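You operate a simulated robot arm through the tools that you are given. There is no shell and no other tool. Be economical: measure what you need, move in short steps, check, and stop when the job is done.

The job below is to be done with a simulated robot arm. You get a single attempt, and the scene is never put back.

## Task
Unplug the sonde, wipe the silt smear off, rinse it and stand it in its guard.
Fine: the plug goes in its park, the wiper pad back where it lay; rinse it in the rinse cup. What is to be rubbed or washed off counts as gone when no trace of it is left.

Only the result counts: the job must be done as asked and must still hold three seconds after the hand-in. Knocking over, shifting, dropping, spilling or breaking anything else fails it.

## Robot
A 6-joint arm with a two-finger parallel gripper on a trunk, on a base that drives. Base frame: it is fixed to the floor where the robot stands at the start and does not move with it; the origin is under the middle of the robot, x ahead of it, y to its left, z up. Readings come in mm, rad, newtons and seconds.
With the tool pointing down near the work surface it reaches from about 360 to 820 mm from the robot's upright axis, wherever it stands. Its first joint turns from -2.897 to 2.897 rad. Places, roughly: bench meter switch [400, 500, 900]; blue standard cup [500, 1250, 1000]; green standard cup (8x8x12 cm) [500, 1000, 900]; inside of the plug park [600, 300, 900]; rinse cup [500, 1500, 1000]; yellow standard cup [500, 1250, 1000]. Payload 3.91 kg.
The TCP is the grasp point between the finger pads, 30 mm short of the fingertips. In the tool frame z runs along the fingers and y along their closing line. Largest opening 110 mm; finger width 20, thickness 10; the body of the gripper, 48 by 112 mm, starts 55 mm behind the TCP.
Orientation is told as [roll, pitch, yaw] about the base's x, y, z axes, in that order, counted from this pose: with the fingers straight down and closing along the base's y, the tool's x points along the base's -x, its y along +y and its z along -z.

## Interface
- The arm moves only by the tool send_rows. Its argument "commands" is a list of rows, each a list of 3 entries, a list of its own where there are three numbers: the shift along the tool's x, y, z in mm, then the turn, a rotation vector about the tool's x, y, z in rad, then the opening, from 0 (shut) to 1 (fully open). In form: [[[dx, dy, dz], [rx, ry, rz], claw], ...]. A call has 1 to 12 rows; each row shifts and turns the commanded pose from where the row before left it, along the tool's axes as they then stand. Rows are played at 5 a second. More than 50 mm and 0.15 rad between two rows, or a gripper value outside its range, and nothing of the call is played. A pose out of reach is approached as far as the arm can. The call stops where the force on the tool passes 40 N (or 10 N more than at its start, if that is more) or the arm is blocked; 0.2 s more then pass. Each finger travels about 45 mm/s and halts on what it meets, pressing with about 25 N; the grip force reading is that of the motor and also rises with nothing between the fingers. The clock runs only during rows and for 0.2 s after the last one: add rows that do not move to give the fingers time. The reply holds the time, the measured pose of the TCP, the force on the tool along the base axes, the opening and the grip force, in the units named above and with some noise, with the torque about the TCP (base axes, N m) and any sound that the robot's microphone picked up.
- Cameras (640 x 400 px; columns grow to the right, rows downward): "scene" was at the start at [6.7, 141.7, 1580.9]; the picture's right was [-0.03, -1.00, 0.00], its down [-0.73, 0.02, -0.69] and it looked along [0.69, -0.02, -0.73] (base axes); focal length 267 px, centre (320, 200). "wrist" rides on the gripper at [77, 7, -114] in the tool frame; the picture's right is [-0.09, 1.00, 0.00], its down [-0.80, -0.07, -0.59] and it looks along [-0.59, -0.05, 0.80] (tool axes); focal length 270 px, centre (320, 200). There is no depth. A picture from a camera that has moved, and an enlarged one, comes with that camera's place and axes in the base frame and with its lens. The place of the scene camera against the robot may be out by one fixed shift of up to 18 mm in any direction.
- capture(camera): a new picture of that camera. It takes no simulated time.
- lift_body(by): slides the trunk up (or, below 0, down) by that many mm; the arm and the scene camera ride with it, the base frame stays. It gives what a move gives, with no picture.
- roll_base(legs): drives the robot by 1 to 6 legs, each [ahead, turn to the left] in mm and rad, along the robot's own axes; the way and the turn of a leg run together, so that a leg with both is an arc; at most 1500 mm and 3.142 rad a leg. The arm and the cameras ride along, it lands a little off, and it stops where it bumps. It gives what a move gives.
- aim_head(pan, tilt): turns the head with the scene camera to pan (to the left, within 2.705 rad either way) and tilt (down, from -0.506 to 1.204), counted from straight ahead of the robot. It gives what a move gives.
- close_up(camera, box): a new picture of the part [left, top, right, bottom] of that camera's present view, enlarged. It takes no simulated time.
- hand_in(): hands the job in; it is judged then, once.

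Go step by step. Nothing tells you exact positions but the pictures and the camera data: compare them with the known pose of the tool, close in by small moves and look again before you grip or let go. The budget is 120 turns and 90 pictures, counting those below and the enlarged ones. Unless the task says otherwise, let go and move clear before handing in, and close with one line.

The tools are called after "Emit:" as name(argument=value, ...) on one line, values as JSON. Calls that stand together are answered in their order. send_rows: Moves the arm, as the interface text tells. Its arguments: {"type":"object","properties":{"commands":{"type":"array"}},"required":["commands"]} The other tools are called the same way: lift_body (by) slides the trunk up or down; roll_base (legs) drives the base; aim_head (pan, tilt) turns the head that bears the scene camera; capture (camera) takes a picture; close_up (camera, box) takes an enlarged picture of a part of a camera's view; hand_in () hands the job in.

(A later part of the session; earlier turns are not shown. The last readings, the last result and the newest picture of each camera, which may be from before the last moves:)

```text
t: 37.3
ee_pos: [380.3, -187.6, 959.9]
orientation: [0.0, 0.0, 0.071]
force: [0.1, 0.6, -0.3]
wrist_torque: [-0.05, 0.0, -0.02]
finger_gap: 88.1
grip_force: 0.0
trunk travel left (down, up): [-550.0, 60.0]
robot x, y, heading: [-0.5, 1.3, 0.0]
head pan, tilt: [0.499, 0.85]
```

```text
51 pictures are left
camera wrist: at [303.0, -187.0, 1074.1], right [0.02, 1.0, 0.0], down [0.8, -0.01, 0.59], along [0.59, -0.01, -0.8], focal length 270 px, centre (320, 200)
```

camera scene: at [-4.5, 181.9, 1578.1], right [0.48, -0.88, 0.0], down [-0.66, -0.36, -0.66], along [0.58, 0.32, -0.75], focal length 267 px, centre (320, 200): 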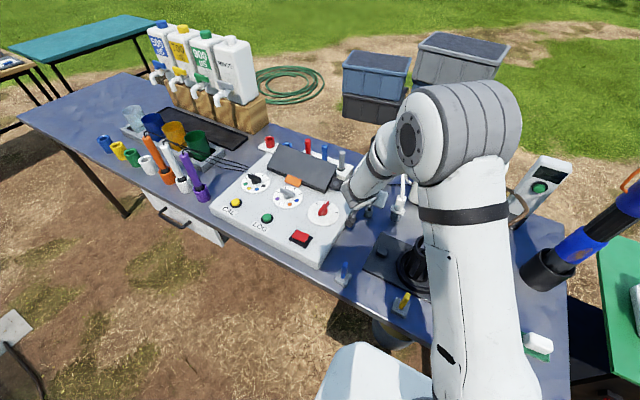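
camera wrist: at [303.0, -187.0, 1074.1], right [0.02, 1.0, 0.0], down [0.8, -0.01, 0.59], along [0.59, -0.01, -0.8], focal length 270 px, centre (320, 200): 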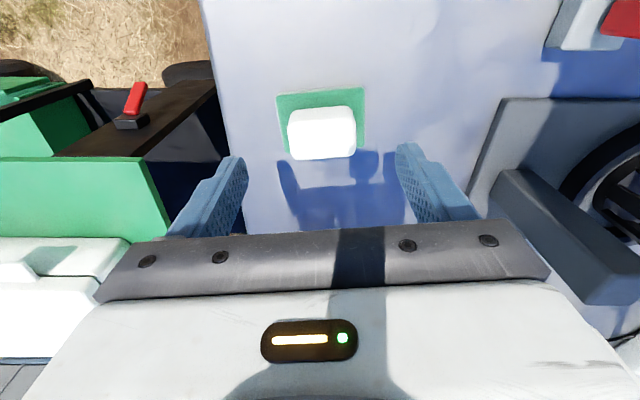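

Emit:
close_up(camera="wrist", box=[240, 70, 400, 180])

```text
3.64 times, centred on (320, 125) of wrist
camera zoom: at [303.0, -187.0, 1074.1], right [0.02, 1.0, 0.0], down [0.8, -0.01, 0.59], along [0.59, -0.01, -0.8], focal length 983 px, centre (320, 473)
```

zoom: 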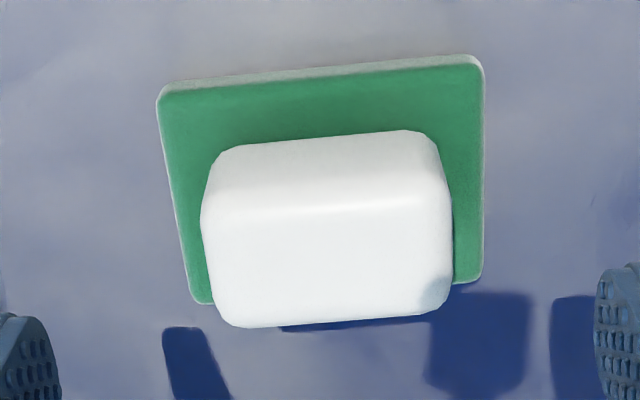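

The pad is about 49×25×40 mm, centred near (385.5,-186), needing about 0.08 rad more yaw. I'll descend so about 15 mm of it stays below the fingertips, then grip.

Emit:
send_rows(commands=[[[-5, 1.5, 0], [0, 0, -0.08], 0.8], [[0, 0, 30], [0, 0, 0], 0.8], [[0, 0, 31], [0, 0, 0], 0.8], [[0, 0, 0], [0, 0, 0], 0.8]])

Emit:
capture(camera="wrist")

```text
t: 38.3
ee_pos: [386.3, -185.5, 898.5]
orientation: [0.001, -0.002, 0.151]
force: [0.5, -0.1, 0.0]
wrist_torque: [0.0, -0.01, -0.01]
finger_gap: 88.0
grip_force: 0.1
trunk travel left (down, up): [-550.0, 60.0]
robot x, y, heading: [0.3, 3.4, 0.0]
head pan, tilt: [0.499, 0.85]
```

```text
49 pictures are left
camera wrist: at [308.4, -190.7, 1012.3], right [-0.06, 1.0, 0.0], down [0.8, 0.05, 0.59], along [0.59, 0.04, -0.8], focal length 270 px, centre (320, 200)
```

wrist: 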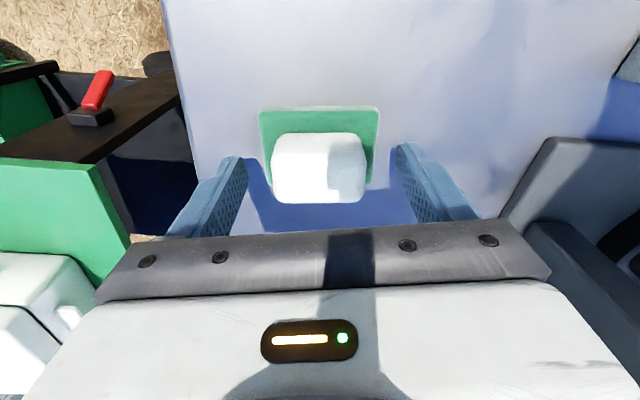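

Pad is centred between the fingers. Gripping and lifting.

Emit:
send_rows(commands=[[[0, 0, 0], [0, 0, 0], 0.4], [[0, 0, 0], [0, 0, 0], 0.35], [[0, 0, 0], [0, 0, 0], 0.35], [[0, 0, 0], [0, 0, 0], 0.35], [[0, 0, 0], [0, 0, 0], 0.35], [[0, 0, -30], [0, 0, 0], 0.35], [[0, 0, -40], [0, 0, 0], 0.35], [[0, 0, -40], [0, 0, 0], 0.35], [[0, 0, 0], [0, 0, 0], 0.35]])

Emit:
capture(camera="wrist")

```text
t: 40.3
ee_pos: [386.9, -187.7, 1007.9]
orientation: [0.0, 0.0, 0.152]
force: [-0.3, -0.6, -0.6]
wrist_torque: [0.0, 0.06, 0.01]
finger_gap: 49.0
grip_force: 25.8
trunk travel left (down, up): [-550.0, 60.0]
robot x, y, heading: [3.3, 0.8, 0.005]
head pan, tilt: [0.499, 0.85]
```

```text
48 pictures are left
camera wrist: at [309.1, -192.4, 1122.2], right [-0.06, 1.0, 0.0], down [0.8, 0.05, 0.59], along [0.59, 0.04, -0.8], focal length 270 px, centre (320, 200)
```

wrist: 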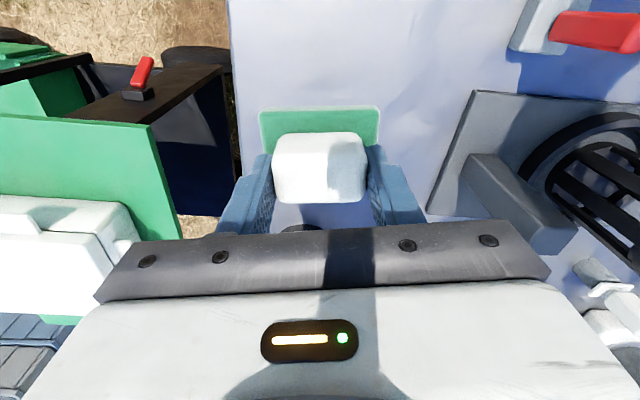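

The green layer came up too: it's the wiping face of the pad, 48.5 mm beyond the TCP. I'll turn the tool to horizontal facing the smear (azimuth about -0.17).

Emit:
send_rows(commands=[[[0, 0, -15], [0, 0, 0.107], 0.35], [[0, 0, -15], [0, 0, 0.107], 0.35], [[0, 0, 0], [0, 0, 0.107], 0.35], [[0, 0, 0], [0, -0.13, 0], 0.35], [[0, 0, 0], [0, -0.13, 0], 0.35], [[0, 0, 0], [0, -0.13, 0], 0.35], [[0, 0, 0], [0, -0.13, 0], 0.35], [[0, 0, 0], [0, -0.13, 0], 0.35], [[0, 0, 0], [0, -0.13, 0], 0.35], [[0, 0, 0], [0, -0.13, 0], 0.35], [[0, 0, 0], [0, -0.13, 0], 0.35], [[0, 0, 0], [0, 0, 0], 0.35]])

Emit:
send_rows(commands=[[[0, 0, 0], [0, -0.13, 0], 0.35], [[0, 0, 0], [0, -0.13, 0], 0.35], [[0, 0, 0], [0, -0.13, 0], 0.35], [[0, 0, 0], [0, -0.13, 0], 0.35], [[0, 0, 0], [0, 0, 0], 0.35]])

Emit:
capture(camera="wrist")

```text
t: 42.9
ee_pos: [439.9, -233.9, 1053.3]
orientation: [0.001, -1.04, -0.169]
force: [0.8, -0.7, -0.3]
wrist_torque: [0.03, 0.06, 0.0]
finger_gap: 49.0
grip_force: 25.4
out of reach, approached as far as the arm can: row 8, 9, 10, 11
trunk travel left (down, up): [-550.0, 60.0]
robot x, y, heading: [-1.3, 3.8, -0.001]
head pan, tilt: [0.499, 0.85]
```

```text
t: 44.1
ee_pos: [447.7, -259.1, 1117.2]
orientation: [0.686, -1.552, -0.855]
force: [-0.7, -0.2, -0.7]
wrist_torque: [-0.03, 0.01, 0.02]
finger_gap: 48.5
grip_force: 25.3
out of reach, approached as far as the arm can: row 1, 2, 3, 4
trunk travel left (down, up): [-550.0, 60.0]
robot x, y, heading: [-1.8, 3.3, 0.004]
head pan, tilt: [0.499, 0.85]
```

```text
47 pictures are left
camera wrist: at [334.7, -232.4, 1041.9], right [0.17, 0.98, 0.1], down [-0.59, 0.02, 0.81], along [0.79, -0.19, 0.58], focal length 270 px, centre (320, 200)
```

wrist: 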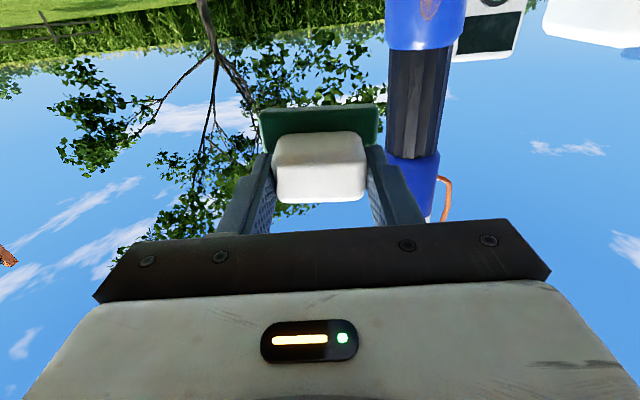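

Horizontal is out of reach this close in. I'll move forward along the tool axis to where it's reachable.

Emit:
send_rows(commands=[[[0, 13, 30], [0, 0, 0], 0.35], [[0, 13, 30], [0, 0, 0], 0.35], [[0, 0, 20], [0, 0, 0], 0.35], [[0, 0, 0], [0, 0, 0], 0.35], [[0, 0, 0], [0, 0, 0], 0.35]])

Emit:
capture(camera="wrist")

```text
t: 45.3
ee_pos: [530.7, -246.5, 1116.2]
orientation: [0.108, -1.561, -0.277]
force: [-0.6, 0.0, -1.2]
wrist_torque: [-0.02, 0.04, 0.03]
finger_gap: 48.8
grip_force: 25.0
trunk travel left (down, up): [-550.0, 60.0]
robot x, y, heading: [-2.4, 3.4, 0.003]
head pan, tilt: [0.499, 0.85]
```

```text
46 pictures are left
camera wrist: at [417.9, -220.6, 1040.2], right [0.17, 0.98, 0.09], down [-0.59, 0.03, 0.81], along [0.79, -0.19, 0.58], focal length 270 px, centre (320, 200)
```

wrist: 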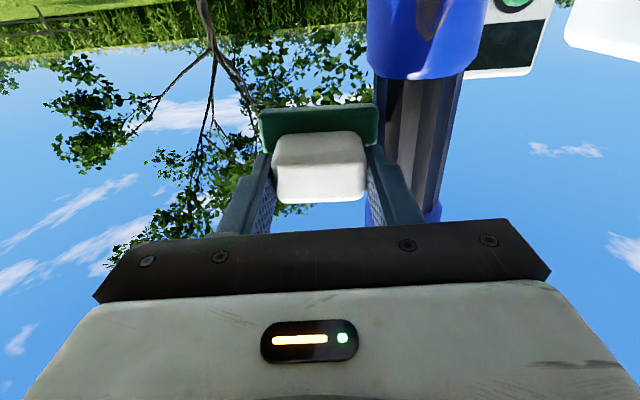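

I'm close beside the sonde. I'll back off, then line up with the smear height and centre.

Emit:
send_rows(commands=[[[0, 0, -40], [0, 0, 0], 0.35], [[0, 30, -20], [0, 0, 0], 0.35], [[40, 30, 0], [0, 0, 0], 0.35], [[43, 0, 0], [0, 0, 0], 0.35], [[0, 0, 0], [0, 0, 0], 0.35]])

Emit:
capture(camera="wrist")

Emit:
aim_head(pan=-0.35, tilt=0.75)

Emit:
capture(camera="scene")

```text
t: 46.5
ee_pos: [504.4, -225.9, 1115.1]
orientation: [0.935, -1.54, -1.094]
force: [-0.5, 0.4, -0.2]
wrist_torque: [-0.01, 0.0, 0.01]
finger_gap: 48.7
grip_force: 24.4
out of reach, approached as far as the arm can: row 1, 2, 3, 4
trunk travel left (down, up): [-550.0, 60.0]
robot x, y, heading: [0.7, 5.6, 0.004]
head pan, tilt: [0.499, 0.85]
```

```text
45 pictures are left
camera wrist: at [391.5, -199.3, 1040.9], right [0.16, 0.98, 0.11], down [-0.59, 0.0, 0.81], along [0.79, -0.2, 0.58], focal length 270 px, centre (320, 200)
```

wrist: 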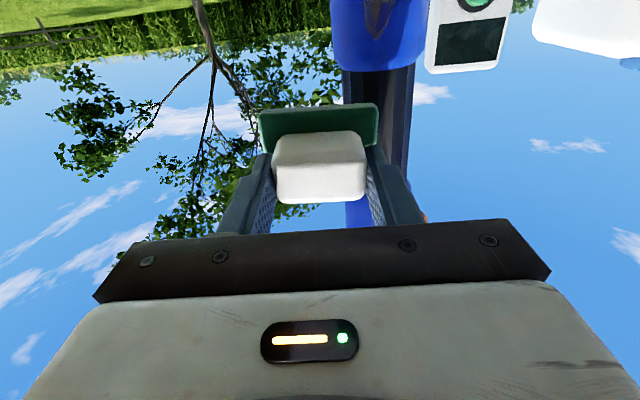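

```text
t: 47.7
ee_pos: [505.8, -226.7, 1114.4]
orientation: [0.91, -1.538, -1.069]
force: [0.2, -0.2, -0.4]
wrist_torque: [0.01, 0.01, 0.0]
finger_gap: 48.5
grip_force: 25.4
trunk travel left (down, up): [-550.0, 60.0]
robot x, y, heading: [0.7, 5.8, 0.0]
head pan, tilt: [-0.351, 0.75]
```

```text
44 pictures are left
camera scene: at [4.6, 116.0, 1586.1], right [-0.34, -0.94, 0.0], down [-0.64, 0.23, -0.73], along [0.69, -0.25, -0.68], focal length 267 px, centre (320, 200)
```

scene: 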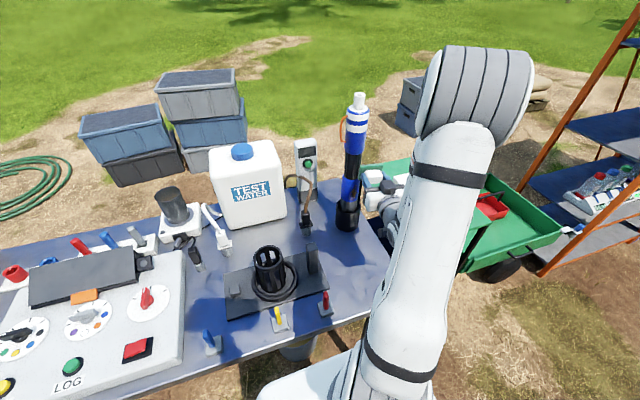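

Horizontal at this height is out of reach from here. I'll back the base 100 mm and lower the trunk 80 mm.

Emit:
roll_base(legs=[[-100, 0]])

Emit:
lift_body(by=-80)

Emit:
send_rows(commands=[[[0, 0, 30], [0, 0, 0], 0.35], [[0, 0, 30], [0, 0, 0], 0.35], [[0, 0, 0], [0, 0, 0], 0.35]])

Emit:
capture(camera="wrist")

```text
t: 48.8
ee_pos: [405.6, -226.6, 1115.2]
orientation: [0.941, -1.539, -1.101]
force: [0.1, 1.3, 0.2]
wrist_torque: [0.03, 0.04, -0.01]
finger_gap: 48.7
grip_force: 24.7
trunk travel left (down, up): [-550.0, 60.0]
robot x, y, heading: [-99.6, 0.3, 0.005]
head pan, tilt: [-0.351, 0.75]
```

```text
t: 50.0
ee_pos: [406.0, -226.6, 1035.7]
orientation: [0.915, -1.539, -1.074]
force: [0.3, 0.3, -0.3]
wrist_torque: [0.0, 0.01, 0.01]
finger_gap: 48.4
grip_force: 25.4
trunk travel left (down, up): [-470.0, 140.0]
robot x, y, heading: [-98.9, 2.2, -0.001]
head pan, tilt: [-0.351, 0.75]
```

```text
t: 50.8
ee_pos: [462.9, -237.2, 1034.6]
orientation: [0.912, -1.538, -1.072]
force: [-0.4, 0.3, -1.0]
wrist_torque: [0.01, 0.02, 0.02]
finger_gap: 48.0
grip_force: 25.5
trunk travel left (down, up): [-470.0, 140.0]
robot x, y, heading: [-100.3, 5.2, 0.004]
head pan, tilt: [-0.351, 0.75]
```

```text
43 pictures are left
camera wrist: at [349.9, -210.2, 960.0], right [0.16, 0.98, 0.11], down [-0.59, 0.0, 0.81], along [0.79, -0.2, 0.57], focal length 270 px, centre (320, 200)
```

wrist: 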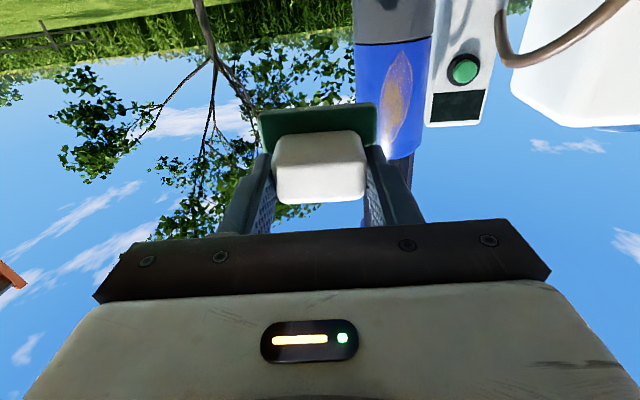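

The smear spans z≈990–1064 and faces almost straight toward −x. I'll shift laterally onto the sonde line and approach.

Emit:
send_rows(commands=[[[0, 30, 0], [0, 0, 0], 0.35], [[0, 31, 0], [0, 0, 0], 0.35], [[8, 0, 15], [0, 0, 0], 0.35], [[0, 0, 15], [0, 0, 0], 0.35], [[0, 0, 0], [0, 0, 0], 0.35]])

Emit:
capture(camera="wrist")

Emit:
close_up(camera="scene", box=[280, 80, 440, 240])

```text
t: 52.0
ee_pos: [507.0, -193.7, 1038.3]
orientation: [0.965, -1.533, -1.121]
force: [-0.8, 0.8, -1.5]
wrist_torque: [0.03, -0.03, 0.0]
finger_gap: 48.2
grip_force: 24.6
out of reach, approached as far as the arm can: row 2, 3
trunk travel left (down, up): [-470.0, 140.0]
robot x, y, heading: [-100.7, 5.2, 0.0]
head pan, tilt: [-0.351, 0.75]
```

```text
42 pictures are left
camera wrist: at [392.6, -166.4, 963.4], right [0.16, 0.98, 0.12], down [-0.59, 0.0, 0.81], along [0.8, -0.2, 0.57], focal length 270 px, centre (320, 200)
```

wrist: 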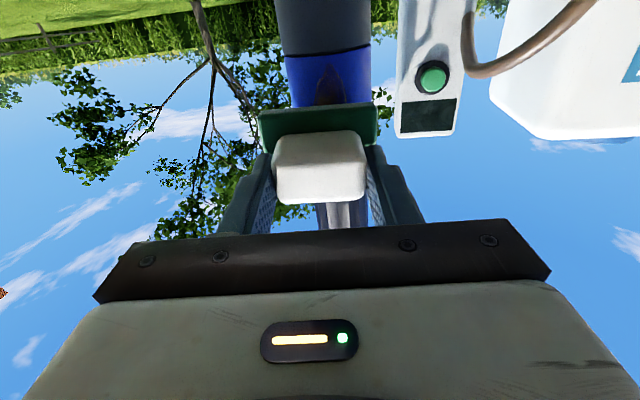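

```text
2.50 times, centred on (360, 160) of scene
camera zoom: at [-96.2, 116.0, 1506.1], right [-0.34, -0.94, 0.0], down [-0.64, 0.23, -0.73], along [0.69, -0.25, -0.68], focal length 667 px, centre (220, 300)
```

zoom: 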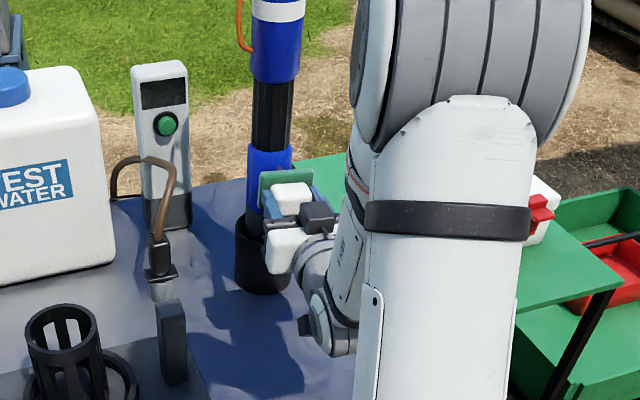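

The pad faces the smear about 12 mm off. I'll lower the trunk 40 mm for slack, then press gently.

Emit:
lift_body(by=-40)

Emit:
send_rows(commands=[[[0, 3, 5], [0, 0, 0], 0.35], [[0, 0, 4], [0, 0, 0], 0.35], [[0, 0, 2], [0, 0, 0], 0.35], [[0, 0, 2], [0, 0, 0], 0.35], [[0, 0, 1], [0, 0, 0], 0.35], [[0, 0, 0], [0, 0, 0], 0.35]])

```text
t: 52.8
ee_pos: [506.6, -193.3, 998.4]
orientation: [0.971, -1.535, -1.128]
force: [0.7, -0.2, -1.1]
wrist_torque: [0.01, 0.0, 0.0]
finger_gap: 48.0
grip_force: 24.9
trunk travel left (down, up): [-430.0, 180.0]
robot x, y, heading: [-100.0, 4.1, -0.003]
head pan, tilt: [-0.351, 0.75]
```

```text
t: 54.2
ee_pos: [521.1, -192.0, 997.3]
orientation: [0.984, -1.534, -1.137]
force: [-2.8, 0.7, 0.9]
wrist_torque: [-0.06, 0.0, 0.01]
finger_gap: 48.3
grip_force: 25.1
trunk travel left (down, up): [-430.0, 180.0]
robot x, y, heading: [-98.9, 4.1, 0.001]
head pan, tilt: [-0.351, 0.75]
```

Contact made at about 3 N. I'll press slightly more and stroke up and down.

Emit:
send_rows(commands=[[[0, 0, 1], [0, 0, 0], 0.35], [[-15, 0, 0], [0, 0, 0], 0.35], [[-15, 0, 0], [0, 0, 0], 0.35], [[-15, 0, 0], [0, 0, 0], 0.35], [[-15, 0, 0], [0, 0, 0], 0.35], [[15, 0, 0], [0, 0, 0], 0.35], [[15, 0, 0], [0, 0, 0], 0.35], [[15, 0, 0], [0, 0, 0], 0.35], [[15, 0, 0], [0, 0, 0], 0.35], [[0, 0, 0], [0, 0, 0], 0.35]])

```text
t: 56.4
ee_pos: [522.5, -193.0, 998.9]
orientation: [0.981, -1.535, -1.138]
force: [-2.5, 1.2, 0.2]
wrist_torque: [0.0, 0.06, 0.03]
finger_gap: 48.5
grip_force: 25.6
trunk travel left (down, up): [-430.0, 180.0]
robot x, y, heading: [-102.4, 7.8, 0.003]
head pan, tilt: [-0.351, 0.75]
```

Now I'll back off and look at the result.

Emit:
send_rows(commands=[[[0, 0, -20], [0, 0, 0], 0.35], [[0, -30, -15], [0, 0, 0], 0.35], [[0, -40, 0], [0, 0, 0], 0.35], [[0, 0, 0], [0, 0, 0], 0.35]])

Emit:
close_up(camera="wrist", box=[320, 0, 480, 160])

```text
t: 57.4
ee_pos: [476.2, -257.4, 997.6]
orientation: [0.972, -1.535, -1.129]
force: [0.2, -0.9, -0.3]
wrist_torque: [-0.05, -0.01, 0.03]
finger_gap: 48.3
grip_force: 25.0
trunk travel left (down, up): [-430.0, 180.0]
robot x, y, heading: [-101.9, 5.8, 0.002]
head pan, tilt: [-0.351, 0.75]
```

```text
2.50 times, centred on (400, 80) of wrist
camera zoom: at [361.9, -229.9, 922.2], right [0.16, 0.98, 0.12], down [-0.59, 0.0, 0.81], along [0.8, -0.2, 0.57], focal length 676 px, centre (120, 500)
```

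zoom: 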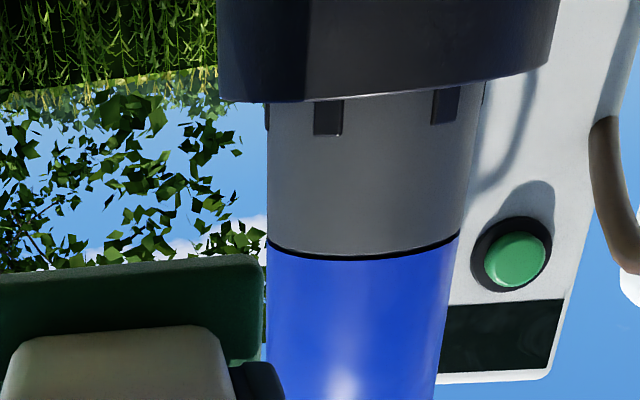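

Lower part looks clean. I'll raise to see the upper part of the smear zone.

Emit:
send_rows(commands=[[[-40, -10, -10], [0, 0, 0], 0.35], [[0, 0, 0], [0, 0, 0], 0.35]])

Emit:
close_up(camera="wrist", box=[360, 20, 520, 220])

```text
t: 58.0
ee_pos: [463.6, -264.1, 1038.1]
orientation: [0.973, -1.535, -1.128]
force: [-0.4, -1.3, 0.5]
wrist_torque: [-0.01, 0.03, -0.02]
finger_gap: 48.3
grip_force: 24.8
trunk travel left (down, up): [-430.0, 180.0]
robot x, y, heading: [-96.8, 1.3, 0.001]
head pan, tilt: [-0.351, 0.75]
```

```text
2.00 times, centred on (440, 120) of wrist
camera zoom: at [349.6, -237.0, 963.5], right [0.16, 0.98, 0.12], down [-0.59, 0.0, 0.81], along [0.8, -0.2, 0.57], focal length 541 px, centre (80, 360)
```

zoom: 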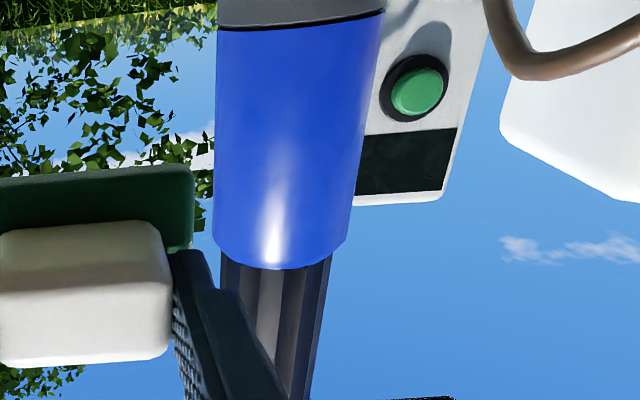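

The band looks clean. I'll back away, restore the trunk height and check with the scene camera too.

Emit:
send_rows(commands=[[[0, -10, -25], [0, 0, 0], 0.35], [[0, 0, 0], [0, 0, 0], 0.35]])

Emit:
lift_body(by=120)

Emit:
close_up(camera="scene", box=[280, 60, 400, 240])

```text
t: 58.6
ee_pos: [437.4, -270.9, 1037.6]
orientation: [0.977, -1.535, -1.132]
force: [-0.5, 0.4, -0.7]
wrist_torque: [-0.04, 0.01, -0.02]
finger_gap: 48.4
grip_force: 24.9
trunk travel left (down, up): [-430.0, 180.0]
robot x, y, heading: [-99.7, 2.3, 0.006]
head pan, tilt: [-0.351, 0.75]
```

```text
t: 60.1
ee_pos: [437.0, -271.4, 1157.9]
orientation: [0.968, -1.533, -1.125]
force: [0.0, 0.4, -0.5]
wrist_torque: [-0.02, 0.0, -0.01]
finger_gap: 48.2
grip_force: 24.9
trunk travel left (down, up): [-550.0, 60.0]
robot x, y, heading: [-97.6, 4.6, 0.002]
head pan, tilt: [-0.351, 0.75]
```

```text
2.22 times, centred on (340, 150) of scene
camera zoom: at [-96.1, 115.8, 1586.1], right [-0.34, -0.94, 0.0], down [-0.64, 0.23, -0.73], along [0.69, -0.25, -0.68], focal length 593 px, centre (276, 311)
```

zoom: 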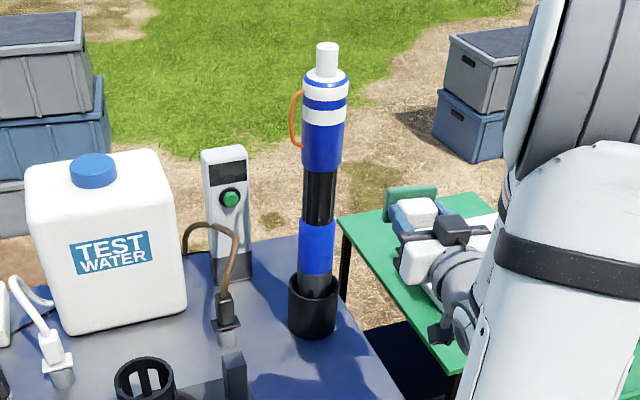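

Sonde is clean and undisturbed. Turning the tool back to vertical to return the pad.

Emit:
send_rows(commands=[[[0, 0, 0], [0, 0.14, 0], 0.35], [[0, 0, 0], [0, 0.14, 0], 0.35], [[0, 0, 0], [0, 0.14, 0], 0.35], [[0, 0, 0], [0, 0.14, 0], 0.35], [[0, 0, 0], [0, 0.14, 0], 0.35], [[0, 0, 0], [0, 0.14, 0], 0.35], [[0, 0, 0], [0, 0.14, 0], 0.35], [[0, 0, 0], [0, 0.14, 0], 0.35], [[0, 0, 0], [0, 0.14, 0], 0.35], [[0, 0, 0], [0, 0.14, 0], 0.35], [[0, 0, 0], [0, 0.135, 0], 0.35], [[0, 0, 0], [0, 0, 0], 0.35]])

```text
t: 62.7
ee_pos: [436.9, -270.6, 1157.3]
orientation: [0.029, -0.014, -0.158]
force: [0.9, -0.7, -1.1]
wrist_torque: [0.01, -0.03, 0.01]
finger_gap: 48.3
grip_force: 24.8
trunk travel left (down, up): [-550.0, 60.0]
robot x, y, heading: [-100.4, 0.6, 0.002]
head pan, tilt: [-0.351, 0.75]
```

Correcting the small residual tilt, setting yaw back to 0.151 and moving above the pad's place.

Emit:
send_rows(commands=[[[0, 0, 0], [0.029, 0.014, 0], 0.35], [[0, 0, 0], [0, 0, -0.103], 0.35], [[0, 0, 0], [0, 0, -0.103], 0.35], [[0, 0, 0], [0, 0, -0.103], 0.35], [[18.6, 45, 0], [0, 0, 0], 0.35], [[18.6, 45, 0], [0, 0, 0], 0.35], [[0, 0, 45], [0, 0, 0], 0.35], [[0, 0, 45], [0, 0, 0], 0.35], [[0, 0, 45], [0, 0, 0], 0.35], [[0, 0, 45], [0, 0, 0], 0.35], [[0, 0, 30], [0, 0, 0], 0.35], [[0, 0, 0], [0, 0, 0], 0.35]])

Emit:
send_rows(commands=[[[0, 0, 0], [0, 0, 0], 0.35]])

```text
t: 65.3
ee_pos: [389.4, -187.4, 947.8]
orientation: [0.001, -0.001, 0.151]
force: [-0.2, 0.2, -1.0]
wrist_torque: [0.0, 0.0, 0.0]
finger_gap: 48.2
grip_force: 24.9
trunk travel left (down, up): [-550.0, 60.0]
robot x, y, heading: [-100.6, 0.9, 0.003]
head pan, tilt: [-0.351, 0.75]
```

```text
t: 65.7
ee_pos: [390.1, -186.8, 947.7]
orientation: [0.001, -0.002, 0.15]
force: [-0.2, -0.7, 0.4]
wrist_torque: [0.0, -0.02, 0.02]
finger_gap: 48.1
grip_force: 24.8
trunk travel left (down, up): [-550.0, 60.0]
robot x, y, heading: [-98.6, 3.7, 0.002]
head pan, tilt: [-0.351, 0.75]
```

Small x correction, then lowering to the table.

Emit:
send_rows(commands=[[[3.2, 0.4, 20], [0, 0, 0], 0.35], [[0, 0, 18], [0, 0, 0], 0.35], [[0, 0, 6], [0, 0, 0], 0.35], [[0, 0, 3], [0, 0, 0], 0.35], [[0, 0, 2], [0, 0, 0], 0.35], [[0, 0, 0], [0, 0, 0], 0.35]])

```text
t: 67.1
ee_pos: [384.7, -188.4, 900.2]
orientation: [0.001, -0.002, 0.152]
force: [0.9, -0.3, 12.0]
wrist_torque: [-0.17, 0.15, 0.01]
finger_gap: 48.1
grip_force: 24.9
trunk travel left (down, up): [-550.0, 60.0]
robot x, y, heading: [-101.4, 4.5, 0.002]
head pan, tilt: [-0.351, 0.75]
```

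Contact. A tiny lift and 2 mm correction, set down, release and rise.

Emit:
send_rows(commands=[[[0, 0, -4], [0, 0, 0], 0.35], [[-1.3, 1.8, 0], [0, 0, 0], 0.35], [[0, 0, 3], [0, 0, 0], 0.35], [[0, 0, 0], [0, 0, 0], 0.35], [[0, 0, 0], [0, 0, 0], 0.6], [[0, 0, 0], [0, 0, 0], 0.7], [[0, 0, 0], [0, 0, 0], 0.75], [[0, 0, -30], [0, 0, 0], 0.75], [[0, 0, -45], [0, 0, 0], 0.75], [[0, 0, -45], [0, 0, 0], 0.75], [[0, 0, 0], [0, 0, 0], 0.75]])

Emit:
capture(camera="wrist")

```text
t: 69.5
ee_pos: [384.6, -187.0, 1017.8]
orientation: [0.001, -0.002, 0.153]
force: [0.1, 0.3, 0.2]
wrist_torque: [0.04, -0.02, 0.02]
finger_gap: 82.4
grip_force: 0.0
trunk travel left (down, up): [-550.0, 60.0]
robot x, y, heading: [-100.6, 4.3, -0.0]
head pan, tilt: [-0.351, 0.75]
```

```text
37 pictures are left
camera wrist: at [306.4, -191.9, 1131.5], right [-0.06, 1.0, 0.0], down [0.8, 0.05, 0.6], along [0.59, 0.04, -0.8], focal length 270 px, centre (320, 200)
```

wrist: 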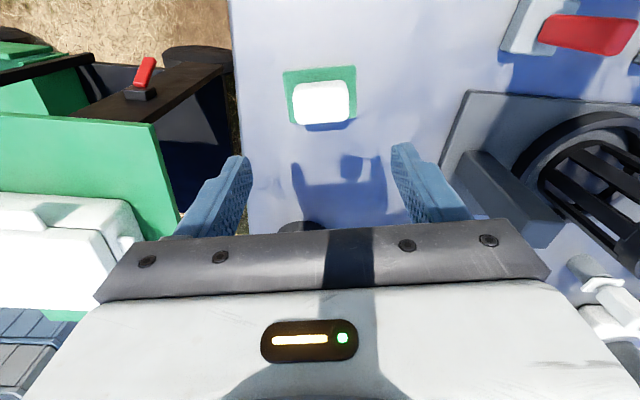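

Pad is back in place. Next I'll raise, straighten yaw, tilt 45° and approach the sonde's black grip section at z≈1128.

Emit:
send_rows(commands=[[[0, 0, -45], [0, 0, 0.077], 0.8], [[0, 0, -45], [0, 0, 0.077], 0.8], [[0, 0, -20], [0, -0.13, 0], 0.8], [[0, 0, 0], [0, -0.13, 0], 0.8], [[0, 0, 0], [0, -0.13, 0], 0.8], [[0, 0, 0], [0, -0.13, 0], 0.8], [[0, 0, 0], [0, -0.13, 0], 0.8], [[0, 0, 0], [0, -0.13, 0], 0.8], [[-28.3, -5, 28.3], [0, 0, 0], 0.8], [[-28.3, -5, 28.3], [0, 0, 0], 0.8], [[0, 0, 0], [0, 0, 0], 0.8]])

Emit:
capture(camera="wrist")

```text
t: 71.9
ee_pos: [464.9, -197.4, 1129.4]
orientation: [0.002, -0.782, -0.003]
force: [-0.6, -0.6, 0.0]
wrist_torque: [0.0, 0.0, -0.05]
finger_gap: 88.0
grip_force: 0.0
trunk travel left (down, up): [-550.0, 60.0]
robot x, y, heading: [-101.6, 2.0, 0.003]
head pan, tilt: [-0.351, 0.75]
```

```text
36 pictures are left
camera wrist: at [328.6, -190.6, 1156.3], right [0.06, 1.0, 0.06], down [0.15, -0.07, 0.99], along [0.99, -0.05, -0.15], focal length 270 px, centre (320, 200)
```

wrist: 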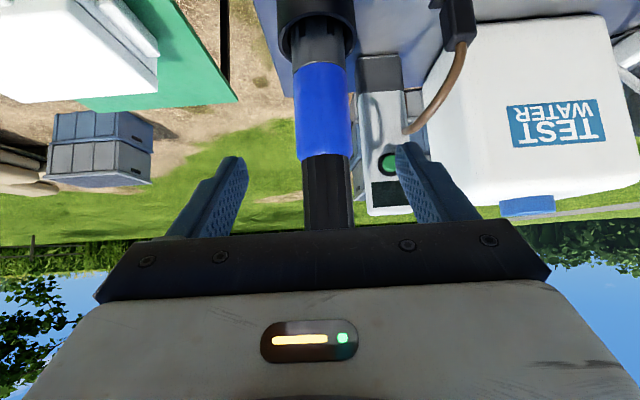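

Well aligned. Advancing 130 mm onto the grip section.

Emit:
send_rows(commands=[[[-28.3, 0, 28.3], [0, 0, 0], 0.8], [[-28.3, 0, 28.3], [0, 0, 0], 0.8], [[-21, 0, 21], [0, 0, 0], 0.8], [[-14, 0, 14], [0, 0, 0], 0.8], [[0, 0, 0], [0, 0, 0], 0.8]])

Emit:
capture(camera="wrist")

```text
t: 73.1
ee_pos: [594.1, -197.4, 1129.8]
orientation: [0.0, -0.782, -0.003]
force: [-0.8, 0.3, -0.2]
wrist_torque: [0.0, -0.04, 0.03]
finger_gap: 88.1
grip_force: 0.1
trunk travel left (down, up): [-550.0, 60.0]
robot x, y, heading: [-99.0, 4.0, -0.0]
head pan, tilt: [-0.351, 0.75]
```

```text
35 pictures are left
camera wrist: at [458.4, -189.4, 1156.1], right [0.06, 1.0, 0.06], down [0.15, -0.07, 0.99], along [0.99, -0.05, -0.15], focal length 270 px, centre (320, 200)
```

wrist: 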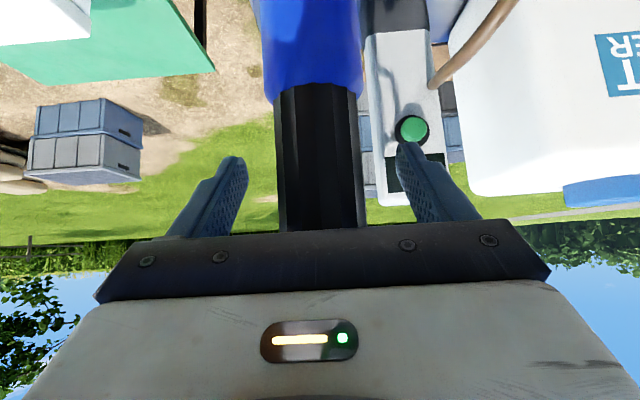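

Centred. Closing the fingers on the grip section.

Emit:
send_rows(commands=[[[0, -1, 0], [0, 0, 0], 0.5], [[0, 0, 0], [0, 0, 0], 0.25], [[0, 0, 0], [0, 0, 0], 0.25], [[0, 0, 0], [0, 0, 0], 0.25], [[0, 0, 0], [0, 0, 0], 0.25], [[0, 0, 0], [0, 0, 0], 0.25]])

Emit:
send_rows(commands=[[[-3.5, 0, -3.5], [0, 0, 0], 0.25], [[-7, 0, -7], [0, 0, 0], 0.25], [[-10, 0, -10], [0, 0, 0], 0.25], [[0, 0, 0], [0, 0, 0], 0.25]])

Emit:
capture(camera="wrist")

```text
t: 74.5
ee_pos: [594.8, -198.0, 1128.4]
orientation: [0.002, -0.782, -0.004]
force: [0.0, -0.1, -0.2]
wrist_torque: [0.08, -0.08, 0.0]
finger_gap: 47.2
grip_force: 24.6
trunk travel left (down, up): [-550.0, 60.0]
robot x, y, heading: [-100.5, 2.7, 0.004]
head pan, tilt: [-0.351, 0.75]
```

```text
t: 75.5
ee_pos: [594.4, -197.6, 1156.9]
orientation: [0.001, -0.782, -0.005]
force: [-0.1, -0.4, -11.9]
wrist_torque: [-0.38, 0.12, -0.04]
finger_gap: 47.4
grip_force: 25.3
trunk travel left (down, up): [-550.0, 60.0]
robot x, y, heading: [-102.1, 1.5, 0.007]
head pan, tilt: [-0.351, 0.75]
```

```text
34 pictures are left
camera wrist: at [459.4, -190.0, 1183.5], right [0.06, 1.0, 0.06], down [0.15, -0.07, 0.99], along [0.99, -0.05, -0.16], focal length 270 px, centre (320, 200)
```

wrist: 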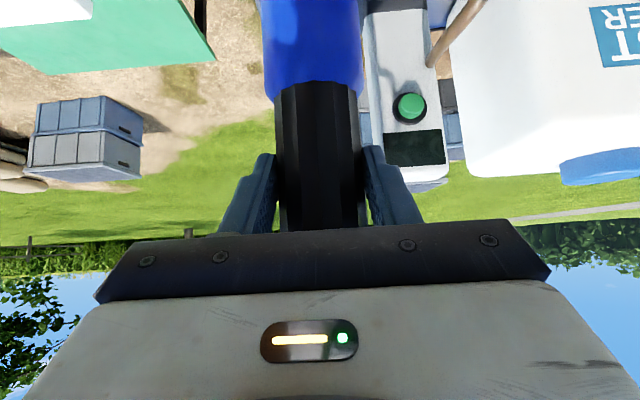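

The sonde lifts (about 12 N). Raising further in moderate steps.

Emit:
send_rows(commands=[[[-14, 0, -14], [0, 0, 0], 0.25], [[-17, 0, -17], [0, 0, 0], 0.25], [[-17, 0, -17], [0, 0, 0], 0.25], [[-17, 0, -17], [0, 0, 0], 0.25], [[-17, 0, -17], [0, 0, 0], 0.25], [[-17, 0, -17], [0, 0, 0], 0.25], [[-10, 0, -10], [0, 0, 0], 0.25], [[0, 0, 0], [0, 0, 0], 0.25]])

Emit:
capture(camera="wrist")

Emit:
capture(camera="scene")

```text
t: 77.3
ee_pos: [595.5, -196.4, 1310.8]
orientation: [0.001, -0.78, -0.005]
force: [0.1, -0.6, -12.2]
wrist_torque: [0.37, 0.11, 0.06]
finger_gap: 47.6
grip_force: 24.8
trunk travel left (down, up): [-550.0, 60.0]
robot x, y, heading: [-102.1, 2.1, 0.002]
head pan, tilt: [-0.351, 0.75]
```

```text
33 pictures are left
camera wrist: at [459.5, -190.3, 1337.7], right [0.06, 1.0, 0.06], down [0.15, -0.07, 0.99], along [0.99, -0.05, -0.16], focal length 270 px, centre (320, 200)
```

wrist: 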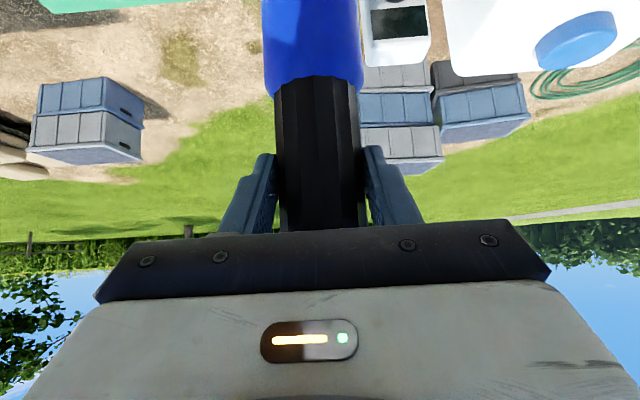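

```text
32 pictures are left
camera scene: at [-94.5, 115.4, 1586.1], right [-0.34, -0.94, 0.0], down [-0.64, 0.23, -0.73], along [0.69, -0.25, -0.68], focal length 267 px, centre (320, 200)
```

scene: 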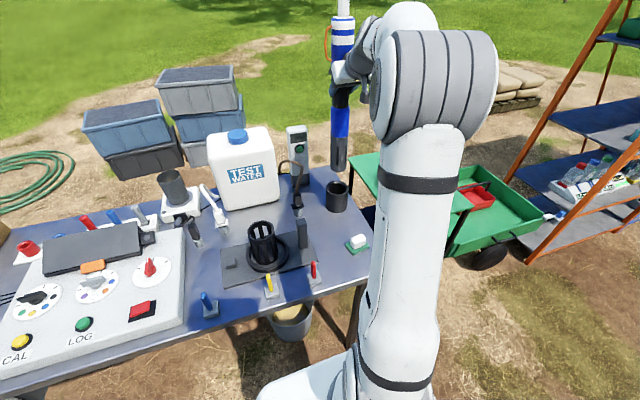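

Sonde is out, bottom at about z 1030. I'll raise the trunk and retract the arm before driving to the cups.

Emit:
lift_body(by=60)

Emit:
send_rows(commands=[[[12, 0, -12], [0, 0, 0], 0.25], [[18, 0, -18], [0, 0, 0], 0.25], [[18, 0, -18], [0, 0, 0], 0.25], [[18, 0, -18], [0, 0, 0], 0.25], [[18, 0, -18], [0, 0, 0], 0.25], [[14, 0, -14], [0, 0, 0], 0.25], [[8, 0, -8], [0, 0, 0], 0.25], [[0, 0, 0], [0, 0, 0], 0.25]])

Emit:
capture(camera="wrist")

```text
t: 78.3
ee_pos: [594.6, -196.7, 1369.8]
orientation: [0.001, -0.782, -0.004]
force: [-0.5, 0.0, -11.8]
wrist_torque: [-0.35, 0.09, -0.05]
finger_gap: 47.4
grip_force: 24.9
trunk travel left (down, up): [-610.0, 0.0]
robot x, y, heading: [-102.2, 1.3, 0.005]
head pan, tilt: [-0.351, 0.75]
```

```text
t: 80.1
ee_pos: [445.2, -198.7, 1371.6]
orientation: [0.003, -0.779, -0.003]
force: [-0.2, -1.0, -11.8]
wrist_torque: [-0.33, 0.12, -0.02]
finger_gap: 47.5
grip_force: 25.5
trunk travel left (down, up): [-610.0, 0.0]
robot x, y, heading: [-98.4, 4.1, 0.003]
head pan, tilt: [-0.351, 0.75]
```

```text
31 pictures are left
camera wrist: at [309.5, -191.2, 1398.6], right [0.06, 1.0, 0.06], down [0.15, -0.07, 0.99], along [0.99, -0.05, -0.15], focal length 270 px, centre (320, 200)
```

wrist: 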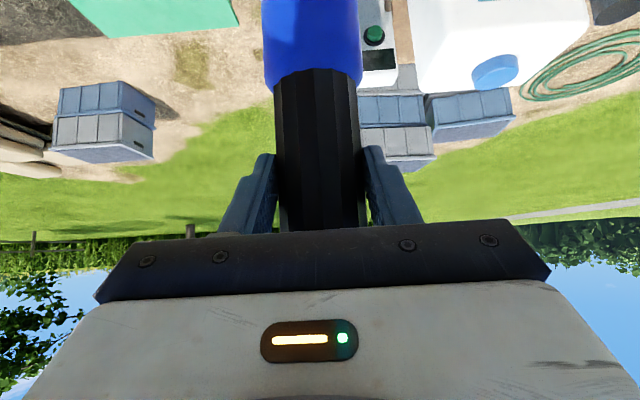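

The sonde is creeping down slightly, but the blue collar will catch on the fingers. I'll drive now: back, turn left, along the bench, turn right.

Emit:
roll_base(legs=[[-50, 0], [0, 1.571], [1300, 0], [0, -1.571]])

Emit:
capture(camera="wrist")

Emit:
aim_head(pan=0.0, tilt=0.75)

Emit:
capture(camera="scene")

```text
t: 94.8
ee_pos: [363.7, 1100.9, 1372.5]
orientation: [0.002, -0.781, 0.019]
force: [-0.6, -0.1, -11.1]
wrist_torque: [-0.04, 0.19, -0.01]
finger_gap: 46.3
grip_force: 25.2
trunk travel left (down, up): [-610.0, 0.0]
robot x, y, heading: [-185.9, 1333.4, 0.028]
head pan, tilt: [-0.351, 0.75]
```

```text
30 pictures are left
camera wrist: at [227.7, 1105.6, 1399.2], right [0.04, 1.0, 0.06], down [0.15, -0.07, 0.99], along [0.99, -0.03, -0.15], focal length 270 px, centre (320, 200)
```

wrist: 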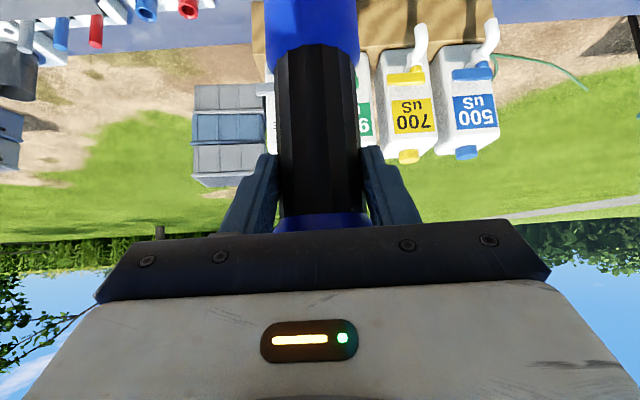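

```text
t: 95.7
ee_pos: [363.5, 1103.6, 1372.8]
orientation: [0.002, -0.78, 0.019]
force: [-0.8, 1.5, -11.7]
wrist_torque: [0.04, 0.16, -0.01]
finger_gap: 46.3
grip_force: 24.8
trunk travel left (down, up): [-610.0, 0.0]
robot x, y, heading: [-187.9, 1335.7, 0.029]
head pan, tilt: [0.0, 0.75]
```

```text
29 pictures are left
camera scene: at [-181.0, 1476.4, 1646.0], right [0.03, -1.0, 0.0], down [-0.68, -0.02, -0.73], along [0.73, 0.02, -0.68], focal length 267 px, centre (320, 200)
```

scene: 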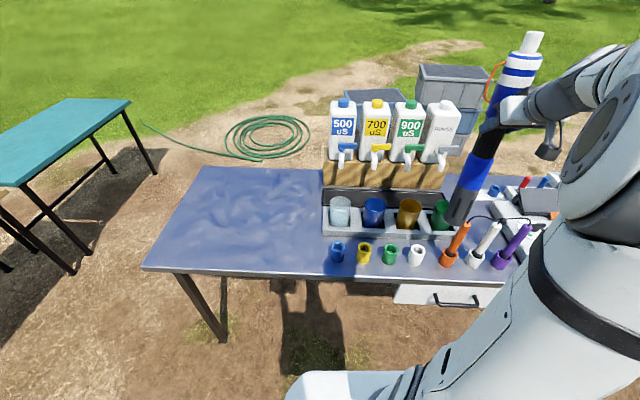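

The slip has stopped near the collar. The rinse cup is the clear one at about (535,1415). I'll drive 80 mm forward and swing the sonde left in front of it.

Emit:
roll_base(legs=[[80, 0]])

Emit:
send_rows(commands=[[[0, 20, 0], [0, 0, 0], 0.25], [[0, 35, 0], [0, 0, 0], 0.25], [[0, 40, 0], [0, 0, 0], 0.25], [[0, 40, 0], [0, 0, 0], 0.25], [[0, 40, 0], [0, 0, 0], 0.25], [[0, 40, 0], [0, 0, 0], 0.25], [[0, 40, 0], [0, 0, 0], 0.25], [[0, 35, 0], [0, 0, 0], 0.25], [[0, 22, 0], [0, 0, 0], 0.25], [[0, 0, 0], [0, 0, 0], 0.25]])

Emit:
capture(camera="wrist")

Emit:
capture(camera="scene")

```text
t: 96.7
ee_pos: [447.6, 1104.1, 1371.3]
orientation: [0.003, -0.783, 0.018]
force: [0.2, -0.8, -12.4]
wrist_torque: [-0.02, 0.09, 0.03]
finger_gap: 46.5
grip_force: 24.8
trunk travel left (down, up): [-610.0, 0.0]
robot x, y, heading: [-103.4, 1338.8, 0.031]
head pan, tilt: [0.0, 0.75]
```

```text
t: 98.9
ee_pos: [439.9, 1417.5, 1370.5]
orientation: [0.003, -0.779, 0.021]
force: [-0.6, -0.9, -11.5]
wrist_torque: [-0.01, 0.13, -0.01]
finger_gap: 46.1
grip_force: 25.1
trunk travel left (down, up): [-610.0, 0.0]
robot x, y, heading: [-108.1, 1335.1, 0.027]
head pan, tilt: [0.0, 0.75]
```

```text
28 pictures are left
camera wrist: at [303.5, 1420.9, 1397.7], right [0.04, 1.0, 0.06], down [0.15, -0.07, 0.99], along [0.99, -0.03, -0.16], focal length 270 px, centre (320, 200)
```

wrist: 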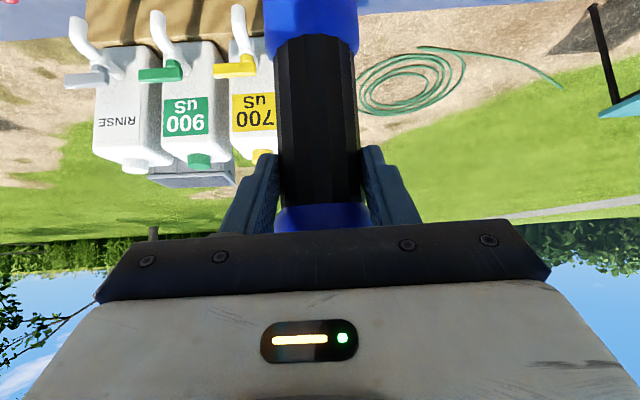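

```text
27 pictures are left
camera scene: at [-99.1, 1477.4, 1646.1], right [0.03, -1.0, 0.0], down [-0.68, -0.02, -0.73], along [0.73, 0.02, -0.68], focal length 267 px, centre (320, 200)
```

scene: 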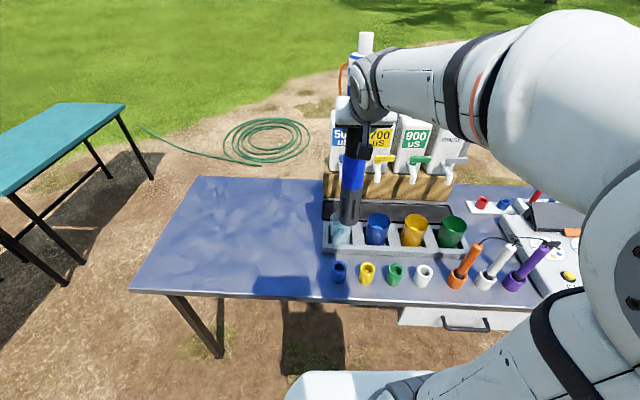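

The sonde is nearly in line with the cup. Zooming to fix the cup's position.

Emit:
close_up(camera="scene", box=[300, 110, 420, 270])

```text
2.50 times, centred on (360, 190) of scene
camera zoom: at [-99.1, 1477.4, 1646.1], right [0.03, -1.0, 0.0], down [-0.68, -0.02, -0.73], along [0.73, 0.02, -0.68], focal length 667 px, centre (220, 225)
```

zoom: 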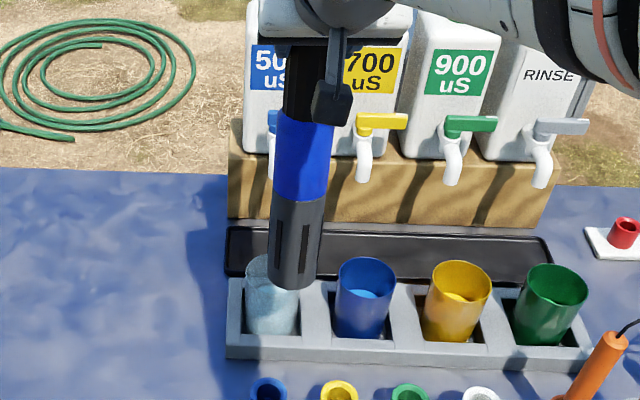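

Correcting for the camera offset, the cup is near (537,1424) with its rim at z≈986. I'll move the sonde forward over it.

Emit:
send_rows(commands=[[[-14, 1, 14], [0, 0, 0], 0.25], [[-18, 1, 18], [0, 0, 0], 0.25], [[-18, 1, 18], [0, 0, 0], 0.25], [[-12, 1, 12], [0, 0, 0], 0.25], [[-6, 1, 6], [0, 0, 0], 0.25], [[0, 0, 0], [0, 0, 0], 0.25]])

Emit:
close_up(camera="scene", box=[280, 120, 420, 260])

Emit:
capture(camera="wrist")

```text
t: 100.3
ee_pos: [537.3, 1421.4, 1372.7]
orientation: [0.0, -0.78, 0.019]
force: [-0.1, -0.2, -12.1]
wrist_torque: [-0.01, 0.14, -0.02]
finger_gap: 45.8
grip_force: 25.2
trunk travel left (down, up): [-610.0, 0.0]
robot x, y, heading: [-107.2, 1335.1, 0.031]
head pan, tilt: [0.0, 0.75]
```

```text
2.86 times, centred on (350, 190) of scene
camera zoom: at [-99.1, 1477.6, 1646.1], right [0.03, -1.0, 0.0], down [-0.68, -0.02, -0.73], along [0.73, 0.02, -0.68], focal length 762 px, centre (234, 229)
```

zoom: 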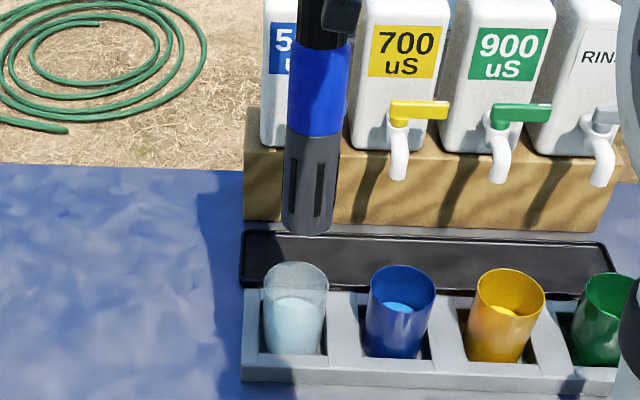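

```text
24 pictures are left
camera wrist: at [400.8, 1426.7, 1398.8], right [0.04, 1.0, 0.06], down [0.15, -0.07, 0.99], along [0.99, -0.03, -0.16], focal length 270 px, centre (320, 200)
```

wrist: 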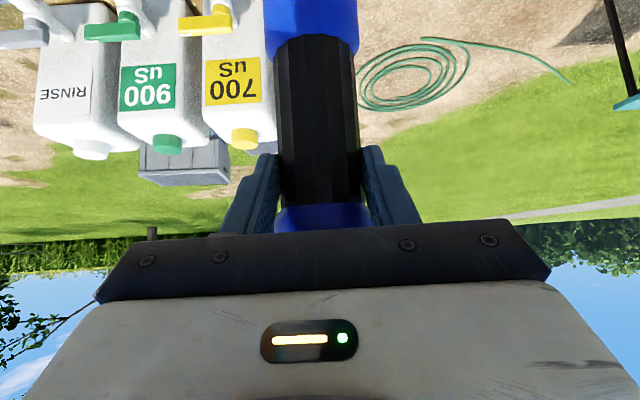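

Relative to the cup the sonde needs about +9.5 mm x and +7 mm y. I'll shift, lower 70 mm and recheck.

Emit:
send_rows(commands=[[[-6.7, 7, 6.7], [0, 0, 0], 0.25], [[14, 0, 14], [0, 0, 0], 0.25], [[14, 0, 14], [0, 0, 0], 0.25], [[14, 0, 14], [0, 0, 0], 0.25], [[7, 0, 7], [0, 0, 0], 0.25], [[0, 0, 0], [0, 0, 0], 0.25]])

Emit:
close_up(camera="scene", box=[300, 160, 380, 260])

```text
t: 101.7
ee_pos: [544.1, 1431.1, 1302.2]
orientation: [0.002, -0.78, 0.019]
force: [-0.4, 0.2, -12.3]
wrist_torque: [-0.02, 0.16, 0.0]
finger_gap: 46.1
grip_force: 24.9
trunk travel left (down, up): [-610.0, 0.0]
robot x, y, heading: [-105.3, 1336.9, 0.034]
head pan, tilt: [0.0, 0.75]
```

```text
4.00 times, centred on (340, 210) of scene
camera zoom: at [-98.7, 1477.7, 1646.1], right [0.03, -1.0, 0.0], down [-0.68, -0.02, -0.73], along [0.73, 0.02, -0.68], focal length 1067 px, centre (240, 160)
```

zoom: 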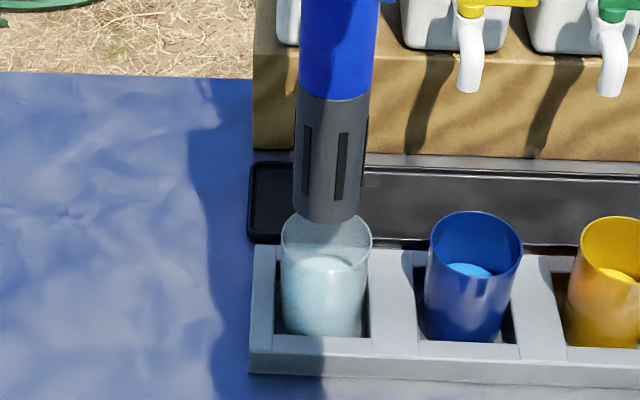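

y is aligned. Lowering another 28 mm to judge the depth alignment at rim level.

Emit:
send_rows(commands=[[[7, 0, 7], [0, 0, 0], 0.25], [[7, 0, 7], [0, 0, 0], 0.25], [[5.8, 0, 5.8], [0, 0, 0], 0.25], [[0, 0, 0], [0, 0, 0], 0.25]])

Emit:
close_up(camera="scene", box=[310, 190, 374, 254])

```text
t: 102.7
ee_pos: [545.1, 1431.4, 1276.7]
orientation: [0.002, -0.78, 0.019]
force: [-0.3, 1.1, -11.6]
wrist_torque: [-0.02, 0.15, 0.02]
finger_gap: 46.2
grip_force: 25.0
trunk travel left (down, up): [-610.0, 0.0]
robot x, y, heading: [-106.0, 1336.8, 0.028]
head pan, tilt: [0.0, 0.75]
```

```text
6.25 times, centred on (342, 222) of scene
camera zoom: at [-98.7, 1477.7, 1646.1], right [0.03, -1.0, 0.0], down [-0.68, -0.02, -0.73], along [0.73, 0.02, -0.68], focal length 1667 px, centre (182, 62)
```

zoom: 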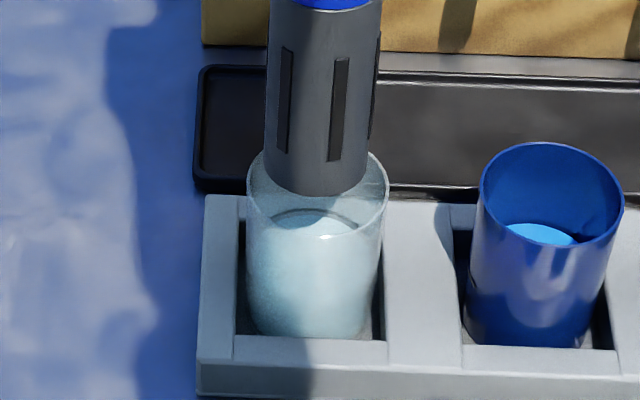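

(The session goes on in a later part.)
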